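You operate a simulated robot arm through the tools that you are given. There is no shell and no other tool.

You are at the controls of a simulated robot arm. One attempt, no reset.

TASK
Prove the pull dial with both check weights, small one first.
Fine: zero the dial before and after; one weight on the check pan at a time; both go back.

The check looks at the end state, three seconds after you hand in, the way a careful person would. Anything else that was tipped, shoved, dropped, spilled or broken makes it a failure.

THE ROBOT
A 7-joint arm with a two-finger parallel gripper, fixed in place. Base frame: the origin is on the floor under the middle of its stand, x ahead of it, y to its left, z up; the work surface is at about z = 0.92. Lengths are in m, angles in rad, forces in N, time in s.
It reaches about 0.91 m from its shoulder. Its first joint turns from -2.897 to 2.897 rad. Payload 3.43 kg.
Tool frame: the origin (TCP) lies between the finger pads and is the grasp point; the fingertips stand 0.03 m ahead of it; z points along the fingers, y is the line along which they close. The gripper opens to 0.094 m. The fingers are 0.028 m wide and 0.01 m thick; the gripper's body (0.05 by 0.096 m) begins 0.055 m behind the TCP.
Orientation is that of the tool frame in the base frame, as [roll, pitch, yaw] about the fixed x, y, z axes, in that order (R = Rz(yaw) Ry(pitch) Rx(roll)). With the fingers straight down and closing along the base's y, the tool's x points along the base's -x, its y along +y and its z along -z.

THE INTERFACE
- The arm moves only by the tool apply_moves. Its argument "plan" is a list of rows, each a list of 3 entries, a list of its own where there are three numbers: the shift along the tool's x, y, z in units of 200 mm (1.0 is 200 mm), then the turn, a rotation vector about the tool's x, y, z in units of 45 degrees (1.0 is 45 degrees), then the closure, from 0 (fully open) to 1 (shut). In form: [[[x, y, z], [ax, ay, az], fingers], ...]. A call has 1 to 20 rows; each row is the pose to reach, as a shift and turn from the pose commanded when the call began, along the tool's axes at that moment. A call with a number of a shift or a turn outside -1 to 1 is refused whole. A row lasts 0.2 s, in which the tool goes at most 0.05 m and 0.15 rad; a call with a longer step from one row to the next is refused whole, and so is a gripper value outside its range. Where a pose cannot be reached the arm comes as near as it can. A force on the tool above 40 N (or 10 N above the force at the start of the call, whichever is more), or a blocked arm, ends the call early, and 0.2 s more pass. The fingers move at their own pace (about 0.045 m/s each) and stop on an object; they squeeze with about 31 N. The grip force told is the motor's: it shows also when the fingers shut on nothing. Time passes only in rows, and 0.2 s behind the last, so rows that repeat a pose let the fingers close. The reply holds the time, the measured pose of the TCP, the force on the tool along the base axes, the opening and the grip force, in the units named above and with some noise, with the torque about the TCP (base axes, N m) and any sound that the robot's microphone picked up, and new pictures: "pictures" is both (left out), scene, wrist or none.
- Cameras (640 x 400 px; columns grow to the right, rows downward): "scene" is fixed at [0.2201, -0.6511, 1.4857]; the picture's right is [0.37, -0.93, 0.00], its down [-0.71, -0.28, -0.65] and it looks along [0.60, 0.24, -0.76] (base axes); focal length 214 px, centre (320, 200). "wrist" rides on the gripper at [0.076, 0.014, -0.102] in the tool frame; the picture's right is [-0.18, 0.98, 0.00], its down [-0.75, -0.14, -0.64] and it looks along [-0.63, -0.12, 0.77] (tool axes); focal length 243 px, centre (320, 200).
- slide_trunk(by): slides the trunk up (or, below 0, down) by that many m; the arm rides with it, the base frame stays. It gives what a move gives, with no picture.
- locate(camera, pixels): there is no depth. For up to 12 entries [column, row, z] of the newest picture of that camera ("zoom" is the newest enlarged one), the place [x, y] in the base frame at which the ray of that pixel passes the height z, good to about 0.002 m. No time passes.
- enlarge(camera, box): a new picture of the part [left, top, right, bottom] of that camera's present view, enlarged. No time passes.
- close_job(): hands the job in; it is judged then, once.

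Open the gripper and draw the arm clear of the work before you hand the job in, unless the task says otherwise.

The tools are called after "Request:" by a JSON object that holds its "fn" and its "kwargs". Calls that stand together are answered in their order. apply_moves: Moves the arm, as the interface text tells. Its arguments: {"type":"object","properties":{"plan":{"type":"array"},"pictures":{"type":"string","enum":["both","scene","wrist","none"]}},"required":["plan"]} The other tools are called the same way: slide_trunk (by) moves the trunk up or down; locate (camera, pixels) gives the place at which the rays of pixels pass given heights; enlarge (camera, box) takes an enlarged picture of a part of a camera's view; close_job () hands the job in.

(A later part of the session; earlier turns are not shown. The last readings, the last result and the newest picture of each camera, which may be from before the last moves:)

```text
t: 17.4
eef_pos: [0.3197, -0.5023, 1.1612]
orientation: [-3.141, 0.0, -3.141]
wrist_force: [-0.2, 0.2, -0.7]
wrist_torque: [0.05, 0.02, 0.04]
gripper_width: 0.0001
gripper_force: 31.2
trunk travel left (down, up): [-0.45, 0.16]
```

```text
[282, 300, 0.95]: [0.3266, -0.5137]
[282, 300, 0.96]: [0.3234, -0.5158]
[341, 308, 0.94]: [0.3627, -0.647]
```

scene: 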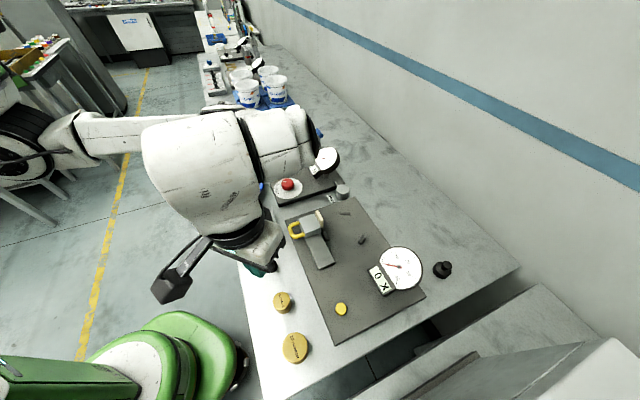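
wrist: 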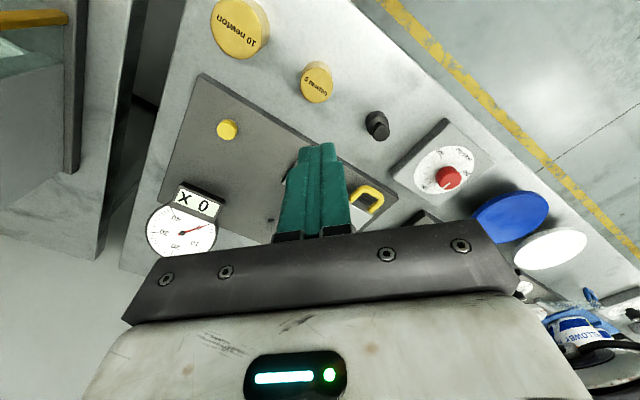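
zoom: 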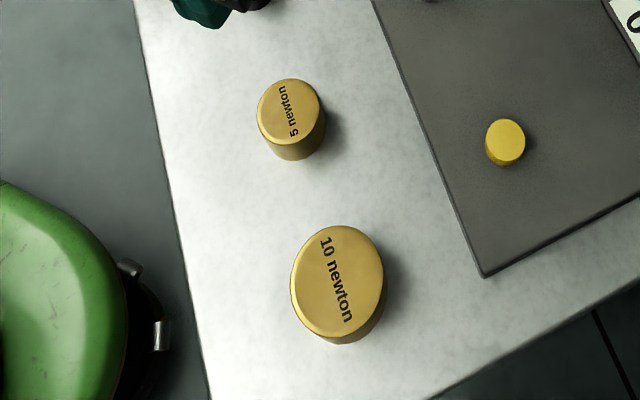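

The 5 N weight is still upright, shifted only ~5 mm in -y. The tips probably held only its upper rim, so I'll re-open, go back down over its present centre (≈0.320, -0.507) and grip deeper this time.

Request:
{"fn": "apply_moves", "kwargs": {"plan": [[[0, -0.02, 0], [0, 0, 0], 0.4], [[0, -0.024, 0], [0, 0, 0], 0], [[0, -0.024, 0.1], [0, 0, 0], 0], [[0, -0.024, 0.3], [0, 0, 0], 0], [[0, -0.024, 0.5], [0, 0, 0], 0], [[0, -0.024, 0.7], [0, 0, 0], 0], [[0, -0.024, 0.85], [0, 0, 0], 0], [[0, -0.024, 0.95], [0, 0, 0], 0], [[0, -0.024, 1.0], [0, 0, 0], 0], [[0, -0.024, 1.0], [0, 0, 0], 0]]}}

Request:
{"fn": "enlarge", "kwargs": {"camera": "wrist", "box": [210, 90, 430, 230]}}

Request:
{"fn": "enlarge", "kwargs": {"camera": "scene", "box": [240, 260, 340, 380]}}

```text
t: 19.6
eef_pos: [0.3215, -0.5072, 0.9597]
orientation: [3.141, 0.0, -3.14]
wrist_force: [-0.2, -0.2, 0.5]
wrist_torque: [0.03, -0.02, -0.01]
gripper_width: 0.0943
gripper_force: 0.1
trunk travel left (down, up): [-0.45, 0.16]
```

scene: 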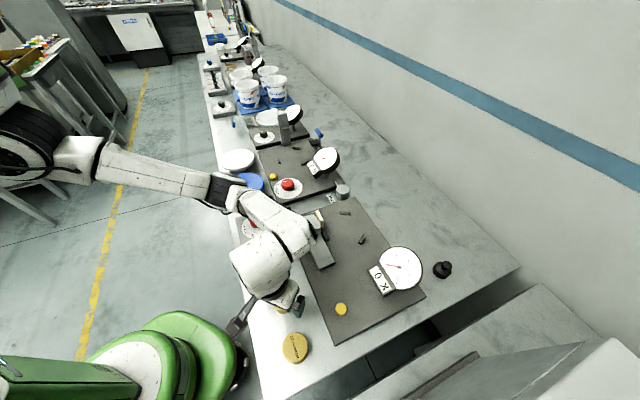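
wrist: 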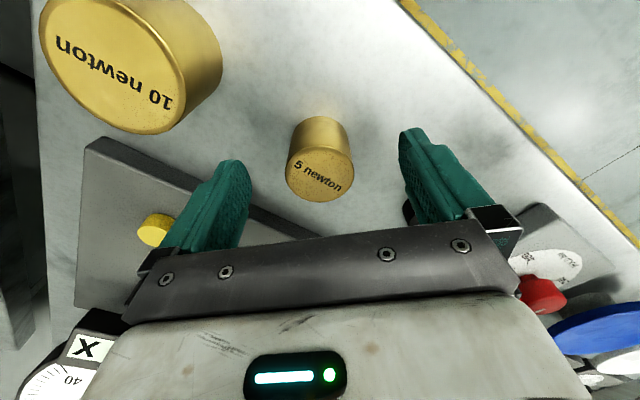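

```text
2.86 times, centred on (320, 160) of wrist
```

zoom: 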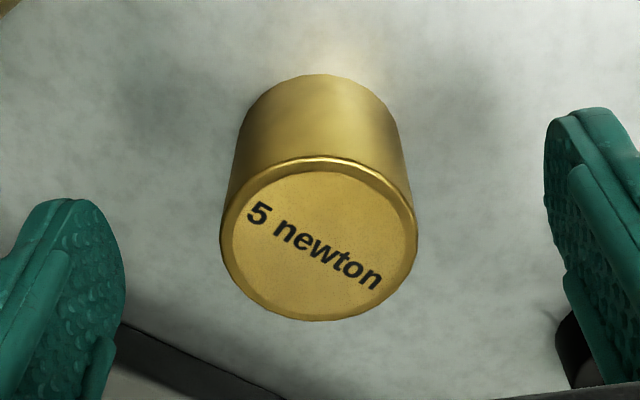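

```text
3.33 times, centred on (290, 320) of scene
```

zoom: 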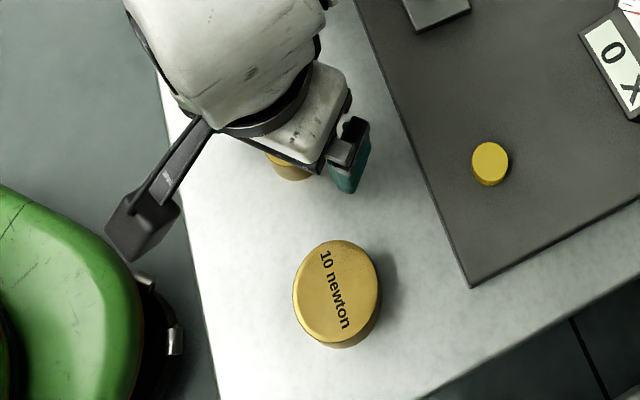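

The weight top is at about (319.5,173), i.e. roughly 3 mm toward the camera from centre. I'll nudge that way and lower 6.5 mm further so the pads take the whole height, then close.

Request:
{"fn": "apply_moves", "kwargs": {"plan": [[[0.016, 0, 0.015], [0, 0, 0], 0], [[0.016, 0, 0.032], [0, 0, 0], 0], [[0.016, 0, 0.032], [0, 0, 0], 0]], "pictures": "none"}}

Request:
{"fn": "apply_moves", "kwargs": {"plan": [[[0, 0, 0], [0, 0, 0], 0.4], [[0, 0, 0], [0, 0, 0], 0.8], [[0, 0, 0], [0, 0, 0], 1], [[0, 0, 0], [0, 0, 0], 1], [[0, 0, 0], [0, 0, 0], 1], [[0, 0, 0], [0, 0, 0], 1], [[0, 0, 0], [0, 0, 0], 1]]}}

Request:
{"fn": "enlarge", "kwargs": {"camera": "wrist", "box": [210, 90, 430, 230]}}

```text
t: 20.4
eef_pos: [0.3182, -0.507, 0.9539]
orientation: [3.14, 0.0, 3.139]
wrist_force: [0.0, 0.2, 0.6]
wrist_torque: [0.01, 0.02, -0.03]
gripper_width: 0.0939
gripper_force: 0.0
trunk travel left (down, up): [-0.45, 0.16]
```

```text
t: 22.0
eef_pos: [0.318, -0.5077, 0.9535]
orientation: [3.14, 0.0, -3.141]
wrist_force: [-0.6, -0.9, 1.4]
wrist_torque: [0.04, 0.0, 0.03]
gripper_width: 0.0413
gripper_force: 30.9
trunk travel left (down, up): [-0.45, 0.16]
```

scene: 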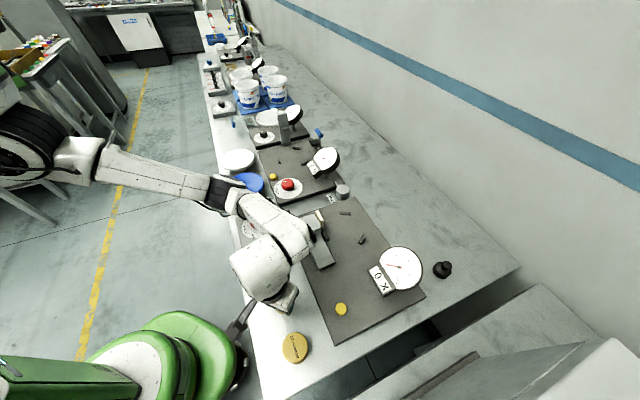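
wrist: 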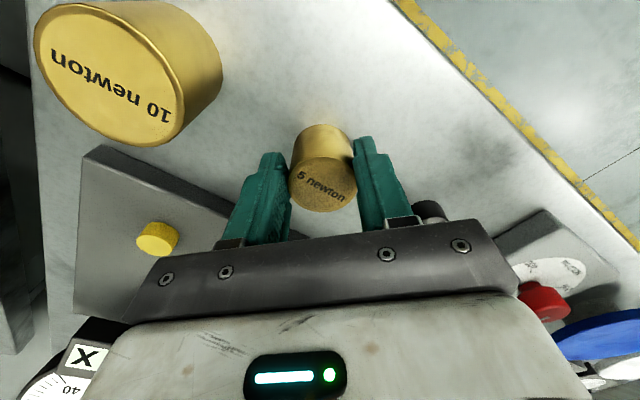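

```text
2.86 times, centred on (320, 160) of wrist
```

zoom: 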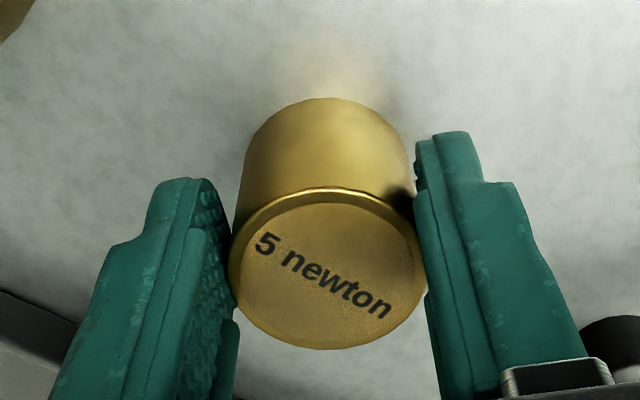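

The pads now hold the weight well (41 mm, 31 N). I'll lift slowly by 20 mm first and verify the grip keeps its width.

Request:
{"fn": "apply_moves", "kwargs": {"plan": [[[0, 0, -0.01], [0, 0, 0], 1], [[0, 0, -0.03], [0, 0, 0], 1], [[0, 0, -0.05], [0, 0, 0], 1], [[0, 0, -0.08], [0, 0, 0], 1], [[0, 0, -0.1], [0, 0, 0], 1]], "pictures": "wrist"}}

```text
t: 23.2
eef_pos: [0.3174, -0.5066, 0.9733]
orientation: [-3.141, 0.0, -3.141]
wrist_force: [-0.1, 0.1, -4.3]
wrist_torque: [0.01, 0.04, -0.03]
gripper_width: 0.0415
gripper_force: 30.2
trunk travel left (down, up): [-0.45, 0.16]
```

wrist: 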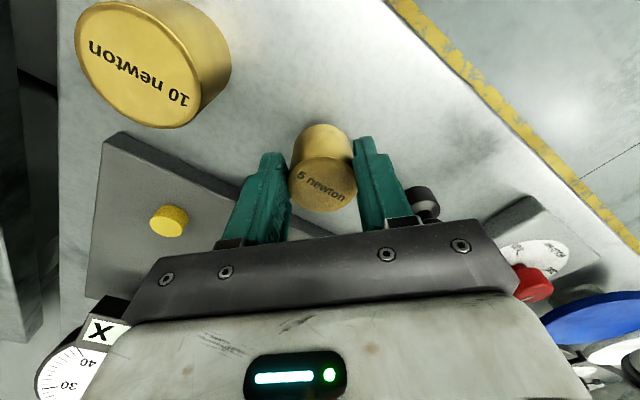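

Held: ~5 N load and the width stays 41.5 mm. I'll lift to z≈1.16, then travel towards the pan.

Request:
{"fn": "apply_moves", "kwargs": {"plan": [[[0, 0, -0.1], [0, 0, 0], 1], [[0, 0, -0.25], [0, 0, 0], 1], [[0, 0, -0.4], [0, 0, 0], 1], [[0, 0, -0.55], [0, 0, 0], 1], [[0, 0, -0.7], [0, 0, 0], 1], [[0, 0, -0.85], [0, 0, 0], 1], [[0, 0, -0.93], [0, 0, 0], 1], [[0, 0, -0.93], [0, 0, 0], 1]]}}

Request:
{"fn": "enlarge", "kwargs": {"camera": "scene", "box": [240, 260, 340, 380]}}

```text
t: 25.0
eef_pos: [0.3188, -0.5078, 1.1605]
orientation: [-3.14, 0.001, 3.14]
wrist_force: [0.3, -0.4, -5.2]
wrist_torque: [-0.02, 0.04, -0.03]
gripper_width: 0.0414
gripper_force: 31.2
trunk travel left (down, up): [-0.45, 0.16]
```

scene: 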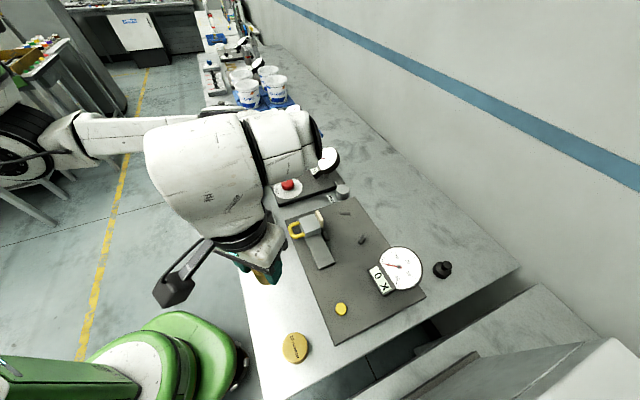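
wrist: 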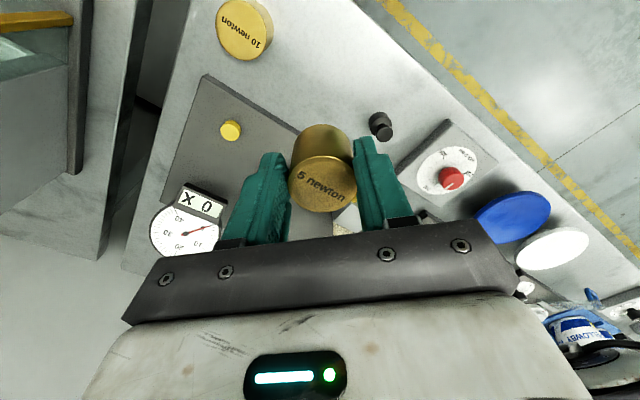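

```text
3.33 times, centred on (290, 320) of scene
```

zoom: 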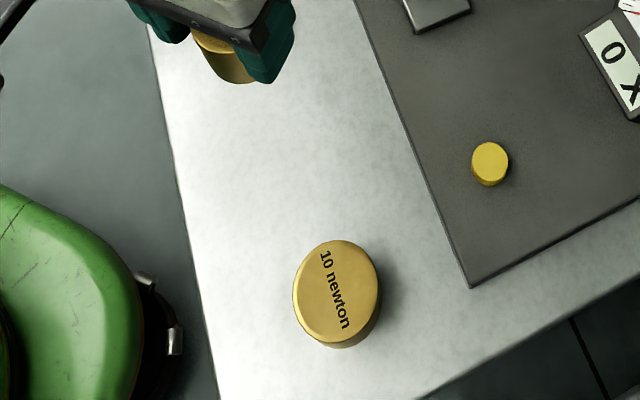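

Holding steady at 5.2 N. I'll travel +x in two hops toward the pan at this height.

Request:
{"fn": "apply_moves", "kwargs": {"plan": [[[-0.1, 0, 0], [0, 0, 0], 1], [[-0.3, -0.02, 0], [0, 0, 0], 1], [[-0.5, -0.04, 0], [0, 0, 0], 1], [[-0.7, -0.05, 0], [0, 0, 0], 1], [[-0.9, -0.06, 0], [0, 0, 0], 1], [[-1.0, -0.06, 0], [0, 0, 0], 1]], "pictures": "none"}}

Request:
{"fn": "apply_moves", "kwargs": {"plan": [[[-0.1, 0, 0], [0, 0, 0], 1], [[-0.3, -0.02, 0], [0, 0, 0], 1], [[-0.5, -0.04, 0], [0, 0, 0], 1], [[-0.7, -0.05, 0], [0, 0, 0], 1], [[-0.87, -0.06, 0], [0, 0, 0], 1], [[-0.95, -0.06, 0], [0, 0, 0], 1], [[-0.95, -0.06, 0], [0, 0, 0], 1]]}}

```text
t: 26.4
eef_pos: [0.5194, -0.5192, 1.1597]
orientation: [3.142, 0.0, 3.139]
wrist_force: [-0.3, -1.1, -4.8]
wrist_torque: [-0.03, 0.07, -0.01]
gripper_width: 0.0414
gripper_force: 31.2
trunk travel left (down, up): [-0.45, 0.16]
```

```text
t: 28.0
eef_pos: [0.7086, -0.5317, 1.1587]
orientation: [-3.141, 0.002, -3.141]
wrist_force: [-0.8, 0.6, -5.1]
wrist_torque: [0.01, 0.04, 0.02]
gripper_width: 0.0412
gripper_force: 31.3
trunk travel left (down, up): [-0.45, 0.16]
```

scene: 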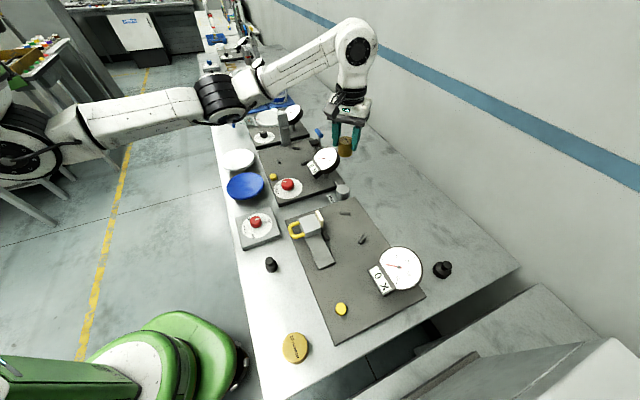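
wrist: 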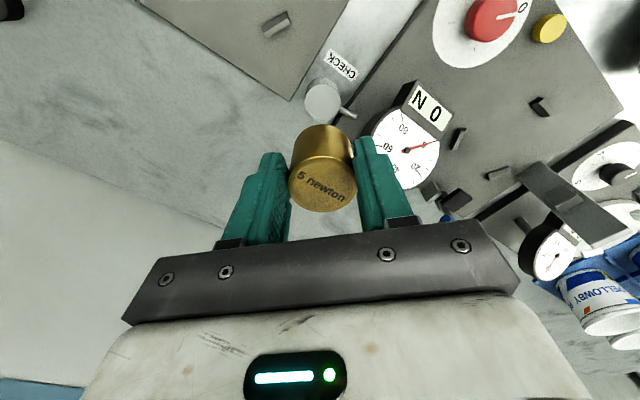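

The pan shows at (323,100) in the wrist view, dial at (405,148) still "0 N". I'll enlarge and locate pan and dial precisely from this vantage.

Request:
{"fn": "enlarge", "kwargs": {"camera": "wrist", "box": [280, 60, 460, 200]}}

Request:
{"fn": "locate", "kwargs": {"camera": "wrist", "pixels": [[323, 100.5, 0.94], [323, 100.5, 0.95], [323, 100.5, 0.96], [406, 149, 0.98], [406, 149, 1.0], [406, 149, 1.02], [375, 158, 1.0], [425, 100, 0.97]]}}

Request:
{"fn": "enlarge", "kwargs": {"camera": "scene", "box": [290, 120, 390, 210]}}

```text
2.86 times, centred on (370, 130) of wrist
```

zoom: 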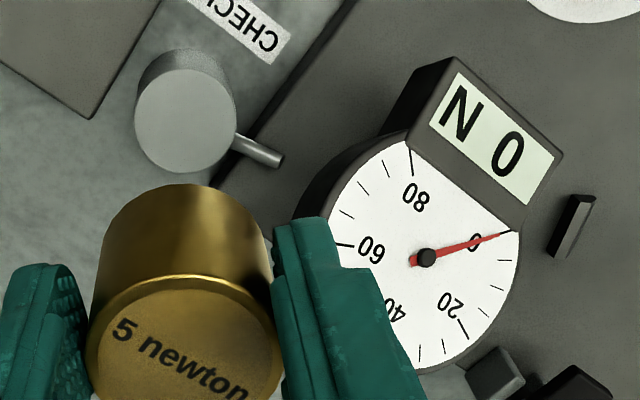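

```text
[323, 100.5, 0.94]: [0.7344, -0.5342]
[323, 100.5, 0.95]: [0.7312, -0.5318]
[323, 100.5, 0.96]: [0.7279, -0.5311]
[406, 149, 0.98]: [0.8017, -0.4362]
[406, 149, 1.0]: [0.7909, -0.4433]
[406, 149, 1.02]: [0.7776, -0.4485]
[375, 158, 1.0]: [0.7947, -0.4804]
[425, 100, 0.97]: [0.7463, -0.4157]
```

```text
4.44 times, centred on (340, 165) of scene
```

zoom: 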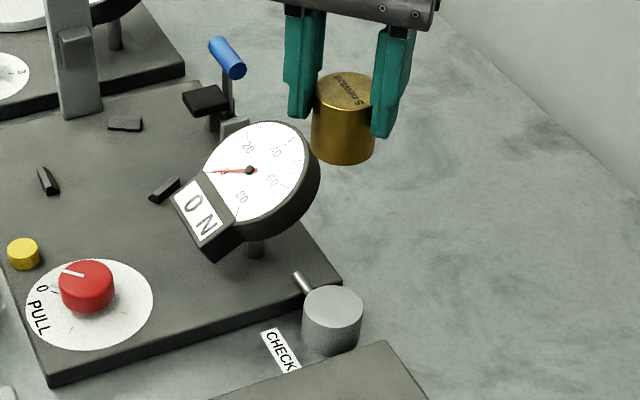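

Dial is clear of the path if I turn the gripper 45° so its narrow side faces the dial. I'll rotate -45° about the tool axis while moving over the pan centre (≈0.733, -0.532), staying high.

Request:
{"fn": "apply_moves", "kwargs": {"plan": [[[-0.03, 0, 0], [0, 0, -0.16], 1], [[-0.06, 0, 0], [0, 0, -0.32], 1], [[-0.09, 0, 0], [0, 0, -0.48], 1], [[-0.12, 0, 0], [0, 0, -0.64], 1], [[-0.122, 0, 0], [0, 0, -0.8], 1], [[-0.122, 0, 0], [0, 0, -0.92], 1], [[-0.122, 0, 0], [0, 0, -1.0], 1], [[-0.122, 0, 0], [0, 0, -1.0], 1]]}}

```text
t: 29.8
eef_pos: [0.7333, -0.5317, 1.1594]
orientation: [3.141, 0.0, -2.357]
wrist_force: [-0.2, 0.3, -5.3]
wrist_torque: [-0.03, 0.04, -0.01]
gripper_width: 0.0413
gripper_force: 31.3
trunk travel left (down, up): [-0.45, 0.16]
```

scene: 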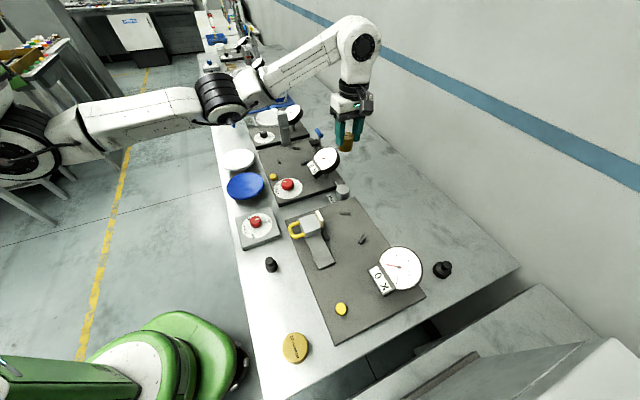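
wrist: 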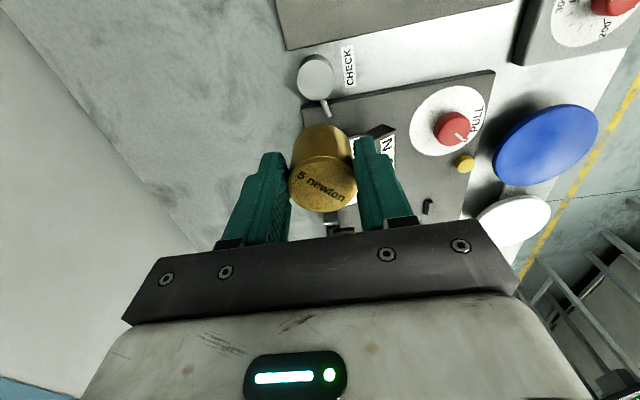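

Pan now at about (315,76). I'll locate it from this turned viewpoint to refine centre and height.

Request:
{"fn": "enlarge", "kwargs": {"camera": "wrist", "box": [270, 30, 400, 140]}}

Request:
{"fn": "enlarge", "kwargs": {"camera": "scene", "box": [310, 110, 380, 210]}}

```text
3.64 times, centred on (335, 85) of wrist
```

zoom: 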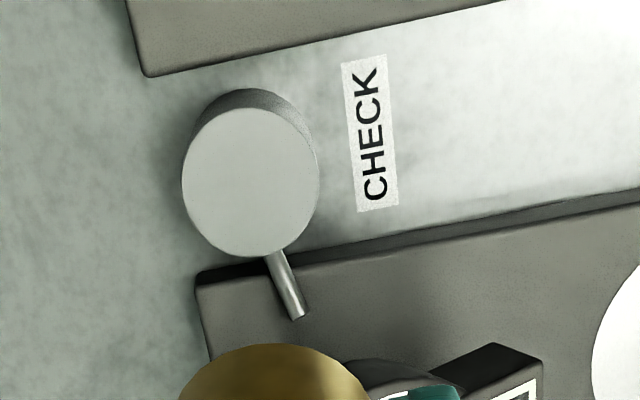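

```text
4.00 times, centred on (345, 160) of scene
```

zoom: 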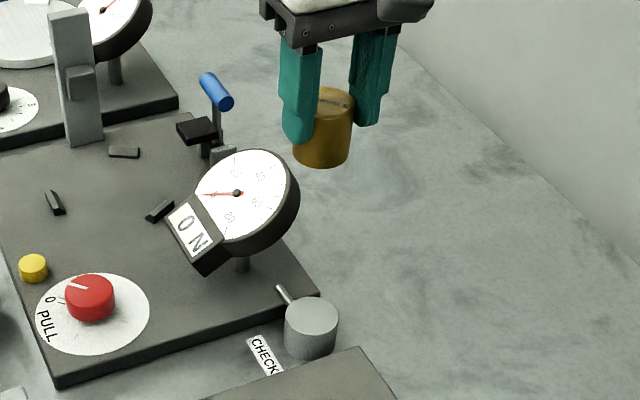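

Request:
{"fn": "locate", "kwargs": {"camera": "wrist", "pixels": [[315.8, 80.1, 0.93], [315.8, 80.1, 0.94], [315.8, 80.1, 0.95], [315.8, 80.1, 0.96], [331, 62, 0.92]]}}

Request:
{"fn": "locate", "kwargs": {"camera": "scene", "pixels": [[342.75, 188.75, 0.93], [342.75, 188.75, 0.94], [342.75, 188.75, 0.95], [342.75, 188.75, 0.96]]}}

```text
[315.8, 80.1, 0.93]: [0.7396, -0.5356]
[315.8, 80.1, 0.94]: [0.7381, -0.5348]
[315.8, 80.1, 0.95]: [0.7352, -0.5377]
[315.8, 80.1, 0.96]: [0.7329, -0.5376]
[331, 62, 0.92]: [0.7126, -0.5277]
```

```text
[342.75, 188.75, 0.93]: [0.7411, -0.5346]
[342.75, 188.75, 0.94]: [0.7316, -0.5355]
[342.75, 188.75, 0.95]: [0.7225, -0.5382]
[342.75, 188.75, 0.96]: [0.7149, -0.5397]
```

Combining views, the pan centre is ≈(0.737, -0.535), top z ≈0.94. I'll shift 5 mm along tool -y and descend to z≈1.01, still about 30 mm above contact.

Request:
{"fn": "apply_moves", "kwargs": {"plan": [[[0, -0.025, 0.1], [0, 0, 0], 1], [[0, -0.025, 0.25], [0, 0, 0], 1], [[0, -0.025, 0.4], [0, 0, 0], 1], [[0, -0.025, 0.55], [0, 0, 0], 1], [[0, -0.025, 0.68], [0, 0, 0], 1], [[0, -0.025, 0.75], [0, 0, 0], 1], [[0, -0.025, 0.75], [0, 0, 0], 1]]}}

Request:
{"fn": "enlarge", "kwargs": {"camera": "scene", "box": [300, 120, 390, 220]}}

Request:
{"fn": "enlarge", "kwargs": {"camera": "wrist", "box": [230, 50, 430, 220]}}

```text
t: 31.4
eef_pos: [0.7356, -0.5354, 1.0095]
orientation: [3.141, -0.002, -2.357]
wrist_force: [-0.1, -0.1, -5.2]
wrist_torque: [-0.04, 0.05, -0.04]
gripper_width: 0.0413
gripper_force: 31.3
trunk travel left (down, up): [-0.45, 0.16]
```

scene: 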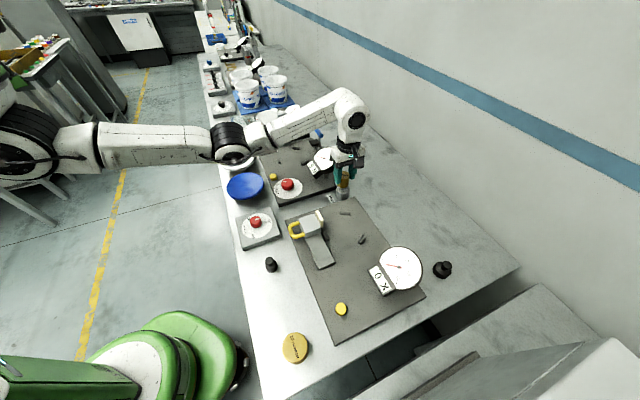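
wrist: 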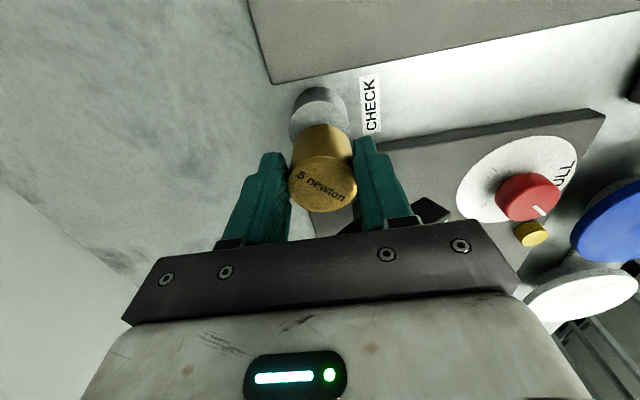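

```text
4.00 times, centred on (345, 170) of scene
```

zoom: 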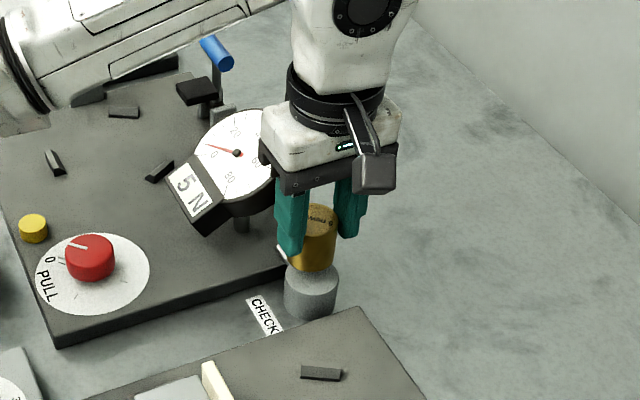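

```text
2.35 times, centred on (330, 135) of wrist
```

zoom: 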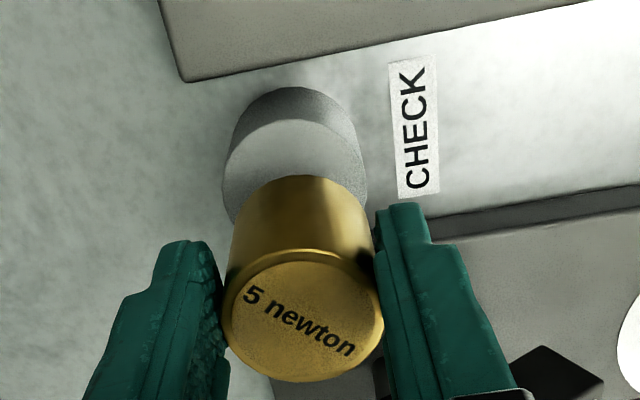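

The dial already registers "5 N" though the load is still on the gripper (5.2 N). The weight looks centred over the pan; I'll verify via the pan-top centre (≈(319,130)) then lower in small steps.

Request:
{"fn": "locate", "kwargs": {"camera": "wrist", "pixels": [[319.4, 129.5, 0.93], [319.4, 129.5, 0.94], [319.4, 129.5, 0.95], [320, 102, 0.95], [320, 102, 0.94]]}}

Request:
{"fn": "apply_moves", "kwargs": {"plan": [[[0, 0, 0.02], [0, 0, 0], 1], [[0, 0, 0.04], [0, 0, 0], 1], [[0, 0, 0.06], [0, 0, 0], 1], [[0, 0, 0.06], [0, 0, 0], 1]]}}

```text
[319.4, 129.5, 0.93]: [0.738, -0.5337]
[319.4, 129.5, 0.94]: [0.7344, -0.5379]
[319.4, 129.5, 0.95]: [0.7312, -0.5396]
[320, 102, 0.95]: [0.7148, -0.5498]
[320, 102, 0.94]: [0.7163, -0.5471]
```

```text
t: 32.4
eef_pos: [0.7358, -0.5346, 0.996]
orientation: [3.141, 0.0, -2.356]
wrist_force: [0.2, -0.1, -5.4]
wrist_torque: [-0.06, 0.01, -0.02]
gripper_width: 0.0412
gripper_force: 31.2
trunk travel left (down, up): [-0.45, 0.16]
```

scene: 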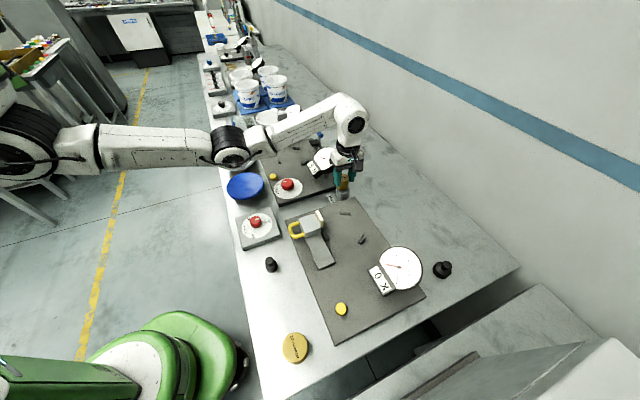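
wrist: 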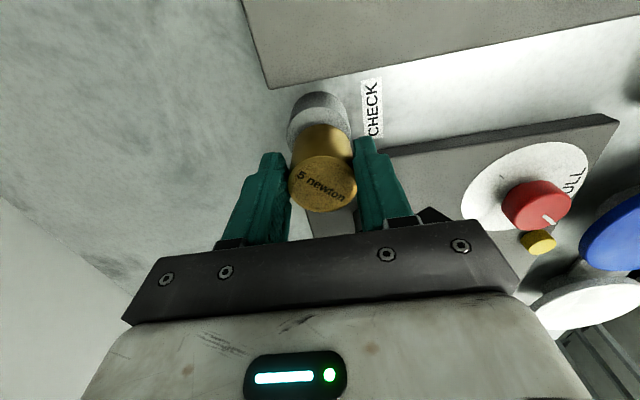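

Still carrying 5.4 N at z=0.996, pan centre confirmed ≈(0.736, -0.536). I continue lowering in 3 mm rows and watch for the load to vanish.

Request:
{"fn": "apply_moves", "kwargs": {"plan": [[[0, 0, 0.015], [0, 0, 0], 1], [[0, 0, 0.03], [0, 0, 0], 1], [[0, 0, 0.045], [0, 0, 0], 1], [[0, 0, 0.045], [0, 0, 0], 1]], "pictures": "wrist"}}

```text
t: 33.4
eef_pos: [0.7352, -0.5331, 0.9893]
orientation: [-3.141, 0.0, -2.355]
wrist_force: [1.2, -0.6, -2.2]
wrist_torque: [0.02, -0.04, -0.03]
gripper_width: 0.0416
gripper_force: 30.6
trunk travel left (down, up): [-0.45, 0.16]
```

wrist: 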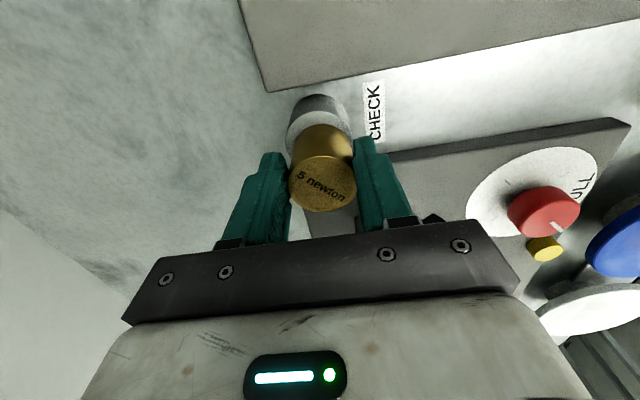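

Load dropped to 2.2 N: the weight is touching the pan at z≈0.989. I'll check centring from the enlarged views before releasing.

Request:
{"fn": "enlarge", "kwargs": {"camera": "wrist", "box": [250, 80, 390, 220]}}

Request:
{"fn": "enlarge", "kwargs": {"camera": "scene", "box": [310, 140, 380, 220]}}

```text
2.86 times, centred on (320, 150) of wrist
```

zoom: 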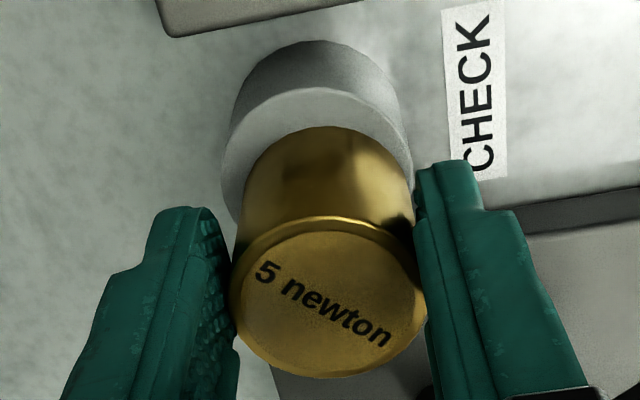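

```text
5.00 times, centred on (345, 180) of scene
```

zoom: 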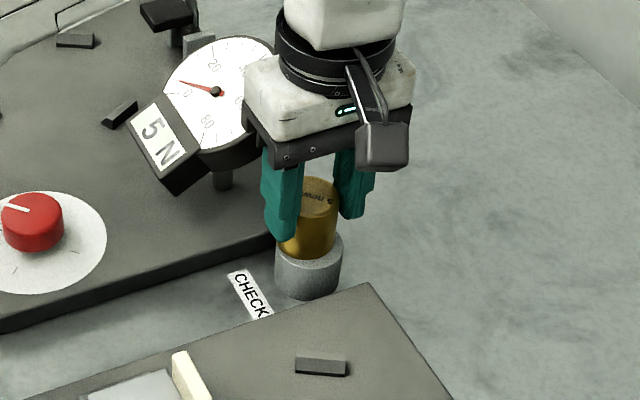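

The views show the weight is ~6 mm off the pan centre, away from the camera side. I'll raise 8 mm, shift 6 mm along tool +x, and lower again to touch.

Request:
{"fn": "apply_moves", "kwargs": {"plan": [[[0, 0, -0.03], [0, 0, 0], 1], [[0, 0, -0.05], [0, 0, 0], 1], [[0.032, -0.005, -0.05], [0, 0, 0], 1], [[0.032, -0.005, -0.05], [0, 0, 0], 1], [[0.032, -0.005, -0.02], [0, 0, 0], 1], [[0.032, -0.005, 0.0], [0, 0, 0], 1], [[0.032, -0.005, 0.0], [0, 0, 0], 1]]}}

Request:
{"fn": "enlarge", "kwargs": {"camera": "wrist", "box": [250, 80, 390, 220]}}

Request:
{"fn": "enlarge", "kwargs": {"camera": "scene", "box": [310, 140, 380, 220]}}

```text
t: 35.0
eef_pos: [0.7326, -0.5397, 0.9891]
orientation: [3.141, 0.0, -2.355]
wrist_force: [-0.9, 0.8, -4.0]
wrist_torque: [-0.06, 0.02, -0.02]
gripper_width: 0.0412
gripper_force: 31.3
trunk travel left (down, up): [-0.45, 0.16]
```

scene: 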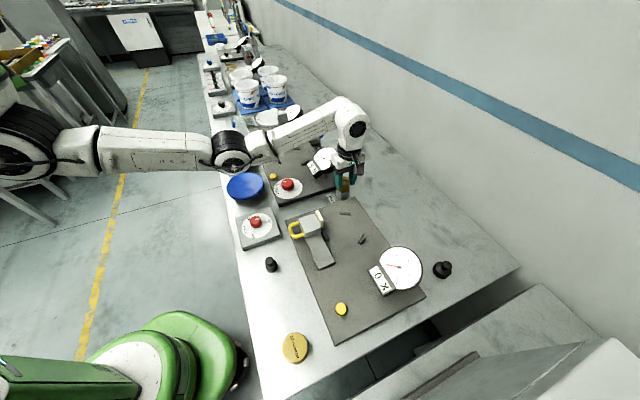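
wrist: 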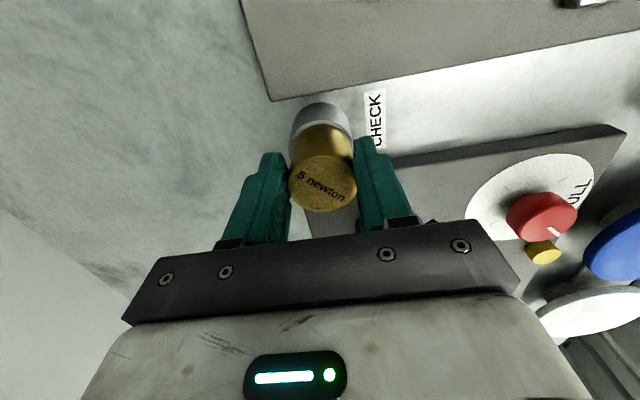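

```text
2.86 times, centred on (320, 150) of wrist
```

zoom: 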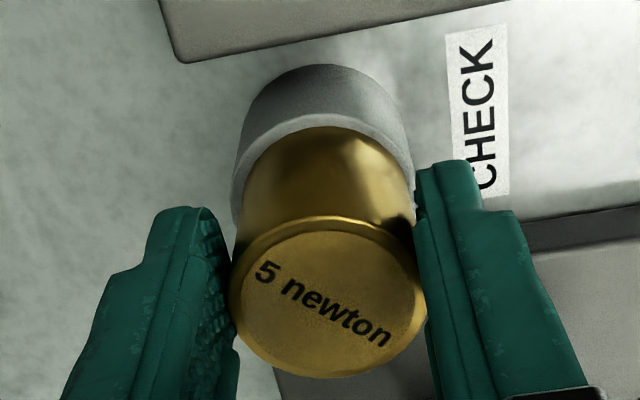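

```text
5.00 times, centred on (345, 180) of scene
```

zoom: 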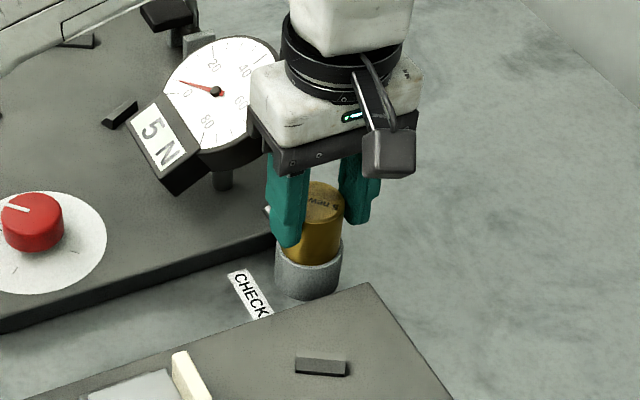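

Now well centred on the pan. I'll lower 2 mm more to seat it and then open gently to release.

Request:
{"fn": "apply_moves", "kwargs": {"plan": [[[0, 0, 0.006], [0, 0, 0], 1], [[0, 0, 0.012], [0, 0, 0], 1], [[0, 0, 0.012], [0, 0, 0], 1]], "pictures": "none"}}

```text
t: 35.8
eef_pos: [0.7326, -0.5394, 0.9892]
orientation: [-3.139, -0.001, -2.357]
wrist_force: [-1.4, 4.7, 15.6]
wrist_torque: [0.57, 0.21, 0.05]
gripper_width: 0.0415
gripper_force: 31.1
trunk travel left (down, up): [-0.45, 0.16]
```

Firm contact (15.6 N). I'll back off 1.5 mm and then open the fingers to about 60 mm.

Request:
{"fn": "apply_moves", "kwargs": {"plan": [[[0, 0, -0.0075], [0, 0, 0], 1], [[0, 0, -0.0075], [0, 0, 0], 1], [[0, 0, -0.0075], [0, 0, 0], 0.5], [[0, 0, -0.0075], [0, 0, 0], 0.35], [[0, 0, -0.0075], [0, 0, 0], 0.35]]}}

Request:
{"fn": "enlarge", "kwargs": {"camera": "scene", "box": [310, 140, 380, 220]}}

```text
t: 37.0
eef_pos: [0.7316, -0.5402, 0.9881]
orientation: [3.141, 0.001, -2.355]
wrist_force: [0.7, 0.2, -0.1]
wrist_torque: [-0.03, -0.01, 0.03]
gripper_width: 0.0611
gripper_force: 0.1
trunk travel left (down, up): [-0.45, 0.16]
```

scene: 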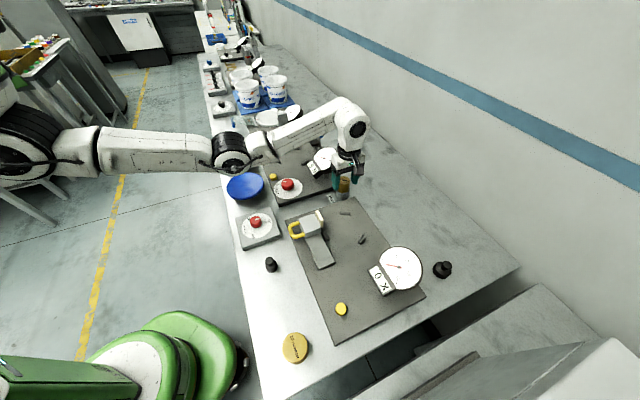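
wrist: 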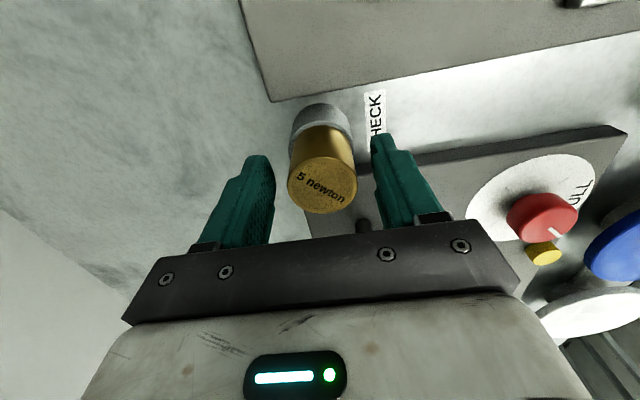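

```text
5.00 times, centred on (345, 180) of scene
```

zoom: 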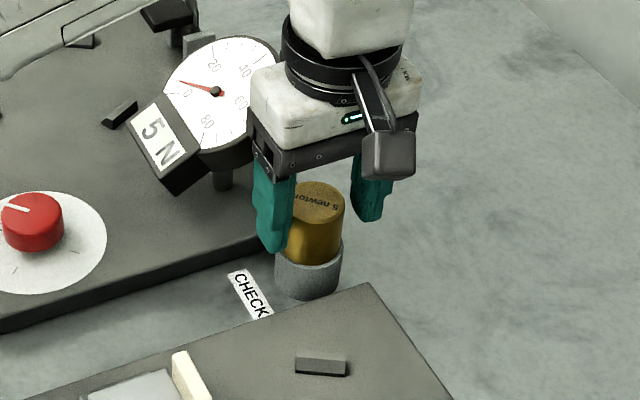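

The 5 N weight stands alone on the pan and the dial reads 5 N. I'll raise clear 80 mm and let it rest ~2 s to confirm the reading with the hand off.

Request:
{"fn": "apply_moves", "kwargs": {"plan": [[[0, 0, -0.05], [0, 0, 0], 0.35], [[0, 0, -0.15], [0, 0, 0], 0.35], [[0, 0, -0.3], [0, 0, 0], 0.35], [[0, 0, -0.4], [0, 0, 0], 0.35], [[0, 0, -0.4], [0, 0, 0], 0.35], [[0, 0, -0.4], [0, 0, 0], 0.35], [[0, 0, -0.4], [0, 0, 0], 0.35], [[0, 0, -0.4], [0, 0, 0], 0.35], [[0, 0, -0.4], [0, 0, 0], 0.35], [[0, 0, -0.4], [0, 0, 0], 0.35], [[0, 0, -0.4], [0, 0, 0], 0.35]]}}

Request:
{"fn": "enlarge", "kwargs": {"camera": "scene", "box": [300, 130, 380, 220]}}

Request:
{"fn": "enlarge", "kwargs": {"camera": "wrist", "box": [230, 50, 430, 220]}}

```text
t: 39.4
eef_pos: [0.7323, -0.5402, 1.0669]
orientation: [3.14, 0.002, -2.356]
wrist_force: [0.3, 0.5, -0.4]
wrist_torque: [-0.01, 0.01, -0.05]
gripper_width: 0.0612
gripper_force: 0.1
trunk travel left (down, up): [-0.45, 0.16]
```

scene: 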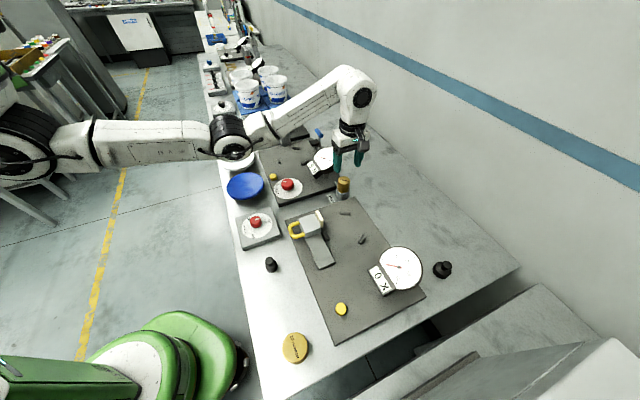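
wrist: 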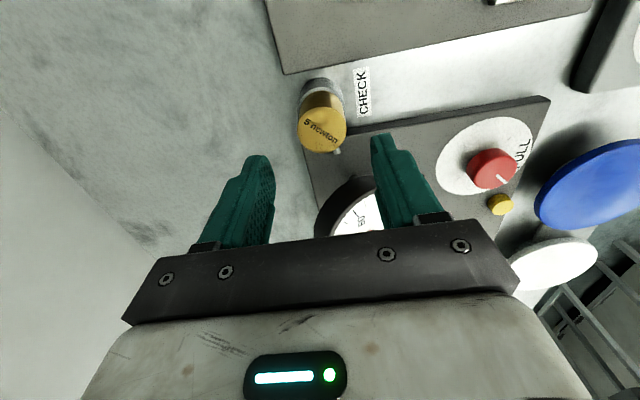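

```text
4.44 times, centred on (340, 175) of scene
```

zoom: 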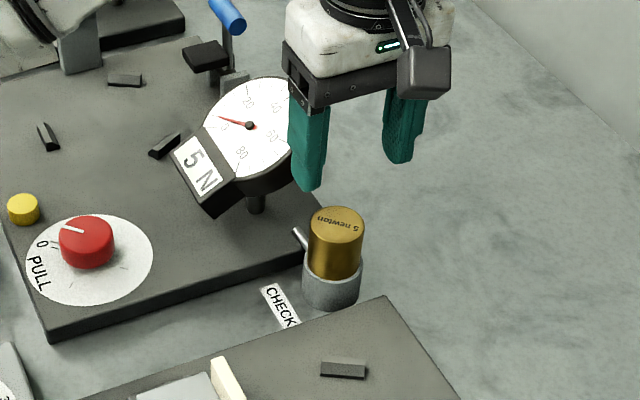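

```text
2.35 times, centred on (330, 135) of wrist
```

zoom: 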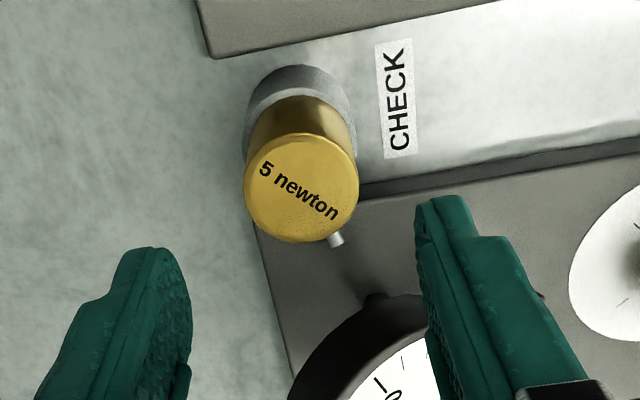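

Reading confirmed: 5 N with the weight standing free. I'll descend back around it and grip.

Request:
{"fn": "apply_moves", "kwargs": {"plan": [[[0, 0, 0.1], [0, 0, 0], 0.35], [[0, 0, 0.25], [0, 0, 0], 0.35], [[0, 0, 0.35], [0, 0, 0], 0.35], [[0, 0, 0.4], [0, 0, 0], 0.35], [[0, 0, 0.4], [0, 0, 0], 0.35], [[0, 0, 0.4], [0, 0, 0], 0.7], [[0, 0, 0.4], [0, 0, 0], 1], [[0, 0, 0.4], [0, 0, 0], 1], [[0, 0, 0.4], [0, 0, 0], 1], [[0, 0, 0.4], [0, 0, 0], 1]], "pictures": "wrist"}}

```text
t: 41.6
eef_pos: [0.7327, -0.5407, 0.9864]
orientation: [-3.141, 0.001, -2.357]
wrist_force: [0.3, -1.1, 0.7]
wrist_torque: [-0.08, -0.05, -0.01]
gripper_width: 0.0412
gripper_force: 31.0
trunk travel left (down, up): [-0.45, 0.16]
```

wrist: 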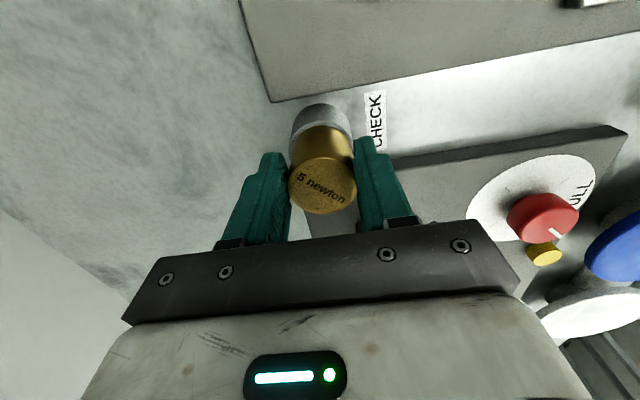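

Gripped again at 41 mm. I'll lift slowly, then continue to z≈1.16.

Request:
{"fn": "apply_moves", "kwargs": {"plan": [[[0, 0, -0.015], [0, 0, 0], 1], [[0, 0, -0.04], [0, 0, 0], 1], [[0, 0, -0.08], [0, 0, 0], 1], [[0, 0, -0.15], [0, 0, 0], 1], [[0, 0, -0.28], [0, 0, 0], 1], [[0, 0, -0.42], [0, 0, 0], 1], [[0, 0, -0.56], [0, 0, 0], 1], [[0, 0, -0.7], [0, 0, 0], 1], [[0, 0, -0.82], [0, 0, 0], 1], [[0, 0, -0.88], [0, 0, 0], 1], [[0, 0, -0.88], [0, 0, 0], 1]], "pictures": "wrist"}}

Request:
{"fn": "enlarge", "kwargs": {"camera": "scene", "box": [300, 120, 380, 210]}}

```text
t: 44.0
eef_pos: [0.7336, -0.5395, 1.1649]
orientation: [3.139, 0.0, -2.358]
wrist_force: [0.8, 1.0, -5.5]
wrist_torque: [-0.04, -0.02, 0.0]
gripper_width: 0.0413
gripper_force: 31.0
trunk travel left (down, up): [-0.45, 0.16]
```

wrist: 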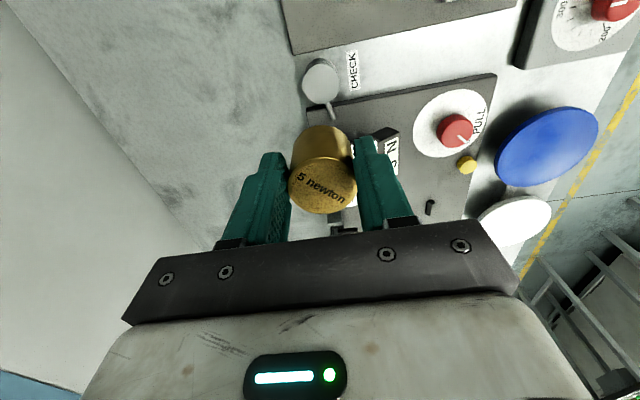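

```text
4.44 times, centred on (340, 165) of scene
```

zoom: 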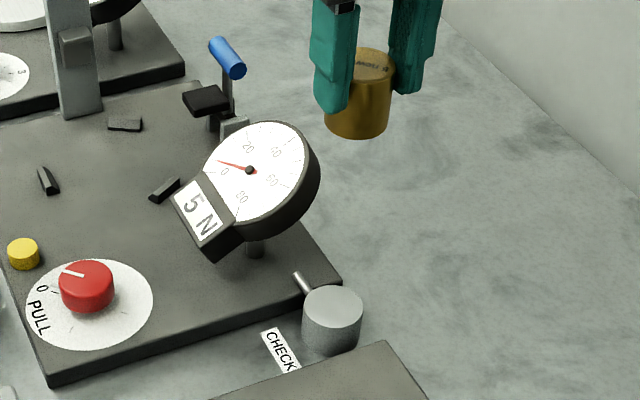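

Holding 5.5 N; the dial still shows 5 N (it seems to hold its reading). I'll turn the tool back +45° and travel back toward the weight's original spot.

Request:
{"fn": "apply_moves", "kwargs": {"plan": [[[0, 0, 0], [0, 0, 0.16], 1], [[0, 0, 0], [0, 0, 0.33], 1], [[0, 0, 0], [0, 0, 0.5], 1], [[0, 0, 0], [0, 0, 0.67], 1], [[0, 0, 0], [0, 0, 0.84], 1], [[0, 0, 0], [0, 0, 1.0], 1], [[0, 0, 0], [0, 0, 1.0], 1]], "pictures": "none"}}

Request:
{"fn": "apply_moves", "kwargs": {"plan": [[[0.1, 0.01, 0], [0, 0, 0], 1], [[0.3, 0.03, 0], [0, 0, 0], 1], [[0.5, 0.05, 0], [0, 0, 0], 1], [[0.7, 0.07, 0], [0, 0, 0], 1], [[0.9, 0.09, 0], [0, 0, 0], 1], [[1.0, 0.1, 0], [0, 0, 0], 1], [[1.0, 0.1, 0], [0, 0, 0], 1]]}}

Request:
{"fn": "enlarge", "kwargs": {"camera": "scene", "box": [260, 130, 360, 210]}}

```text
t: 45.6
eef_pos: [0.7328, -0.5409, 1.1641]
orientation: [-3.141, 0.0, 3.141]
wrist_force: [-0.9, 0.8, -4.3]
wrist_torque: [0.05, 0.04, -0.01]
gripper_width: 0.0413
gripper_force: 30.7
trunk travel left (down, up): [-0.45, 0.16]
```

```text
t: 47.2
eef_pos: [0.5326, -0.5202, 1.1638]
orientation: [3.141, 0.0, 3.141]
wrist_force: [0.5, 0.0, -4.6]
wrist_torque: [0.03, 0.06, 0.0]
gripper_width: 0.0412
gripper_force: 31.3
trunk travel left (down, up): [-0.45, 0.16]
```

scene: 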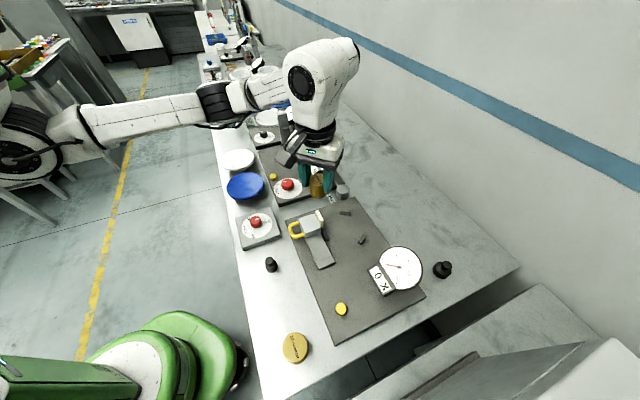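
wrist: 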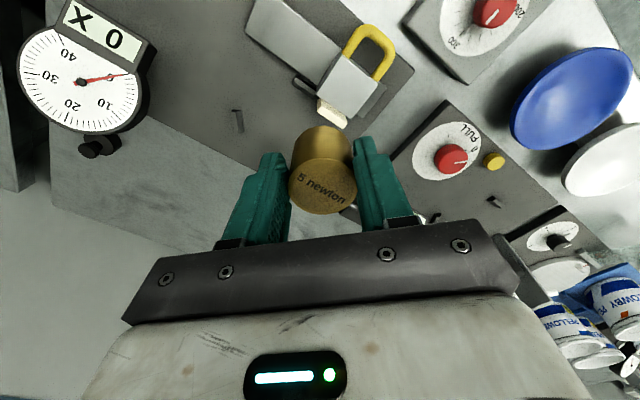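

```text
5.00 times, centred on (310, 170) of scene
```

zoom: 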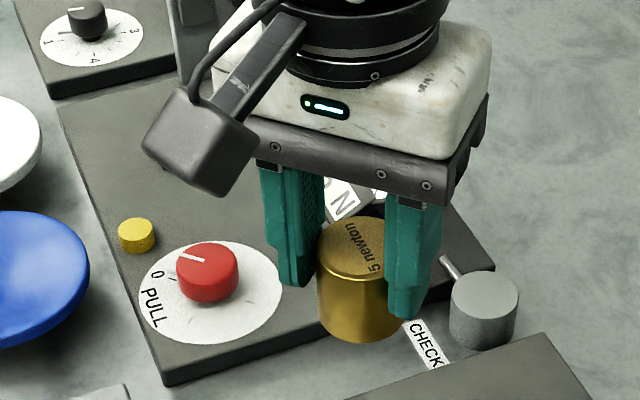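

Continuing back toward the original spot (0.3185, -0.502) at height.

Request:
{"fn": "apply_moves", "kwargs": {"plan": [[[0.1, 0.01, 0], [0, 0, 0], 1], [[0.3, 0.03, 0], [0, 0, 0], 1], [[0.5, 0.05, 0], [0, 0, 0], 1], [[0.7, 0.07, 0], [0, 0, 0], 1], [[0.9, 0.09, 0], [0, 0, 0], 1], [[1.0, 0.091, 0], [0, 0, 0], 1], [[1.0, 0.091, 0], [0, 0, 0], 1]]}}

Request:
{"fn": "enlarge", "kwargs": {"camera": "scene", "box": [260, 130, 360, 210]}}

```text
t: 48.8
eef_pos: [0.3327, -0.5017, 1.1637]
orientation: [-3.14, -0.001, 3.141]
wrist_force: [-0.7, 0.1, -4.7]
wrist_torque: [0.0, 0.03, -0.01]
gripper_width: 0.0416
gripper_force: 30.8
trunk travel left (down, up): [-0.45, 0.16]
```

scene: 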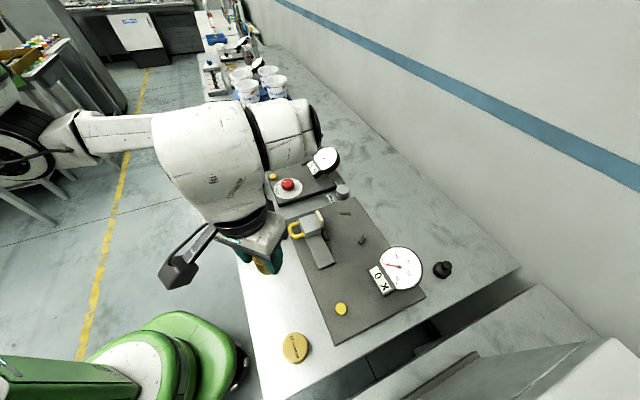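
wrist: 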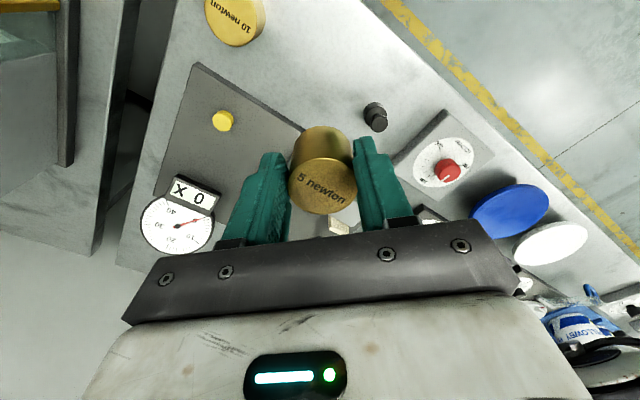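

```text
5.00 times, centred on (310, 170) of scene
```

zoom: 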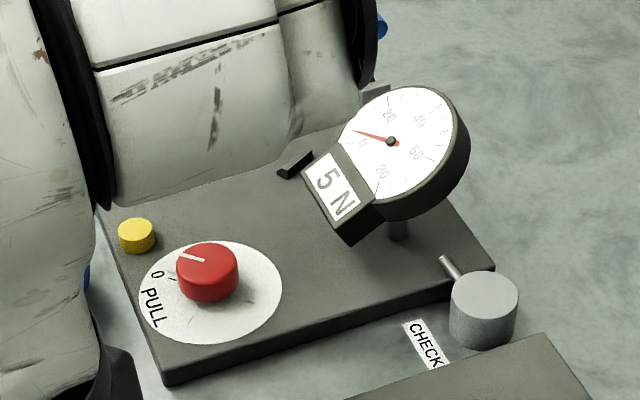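

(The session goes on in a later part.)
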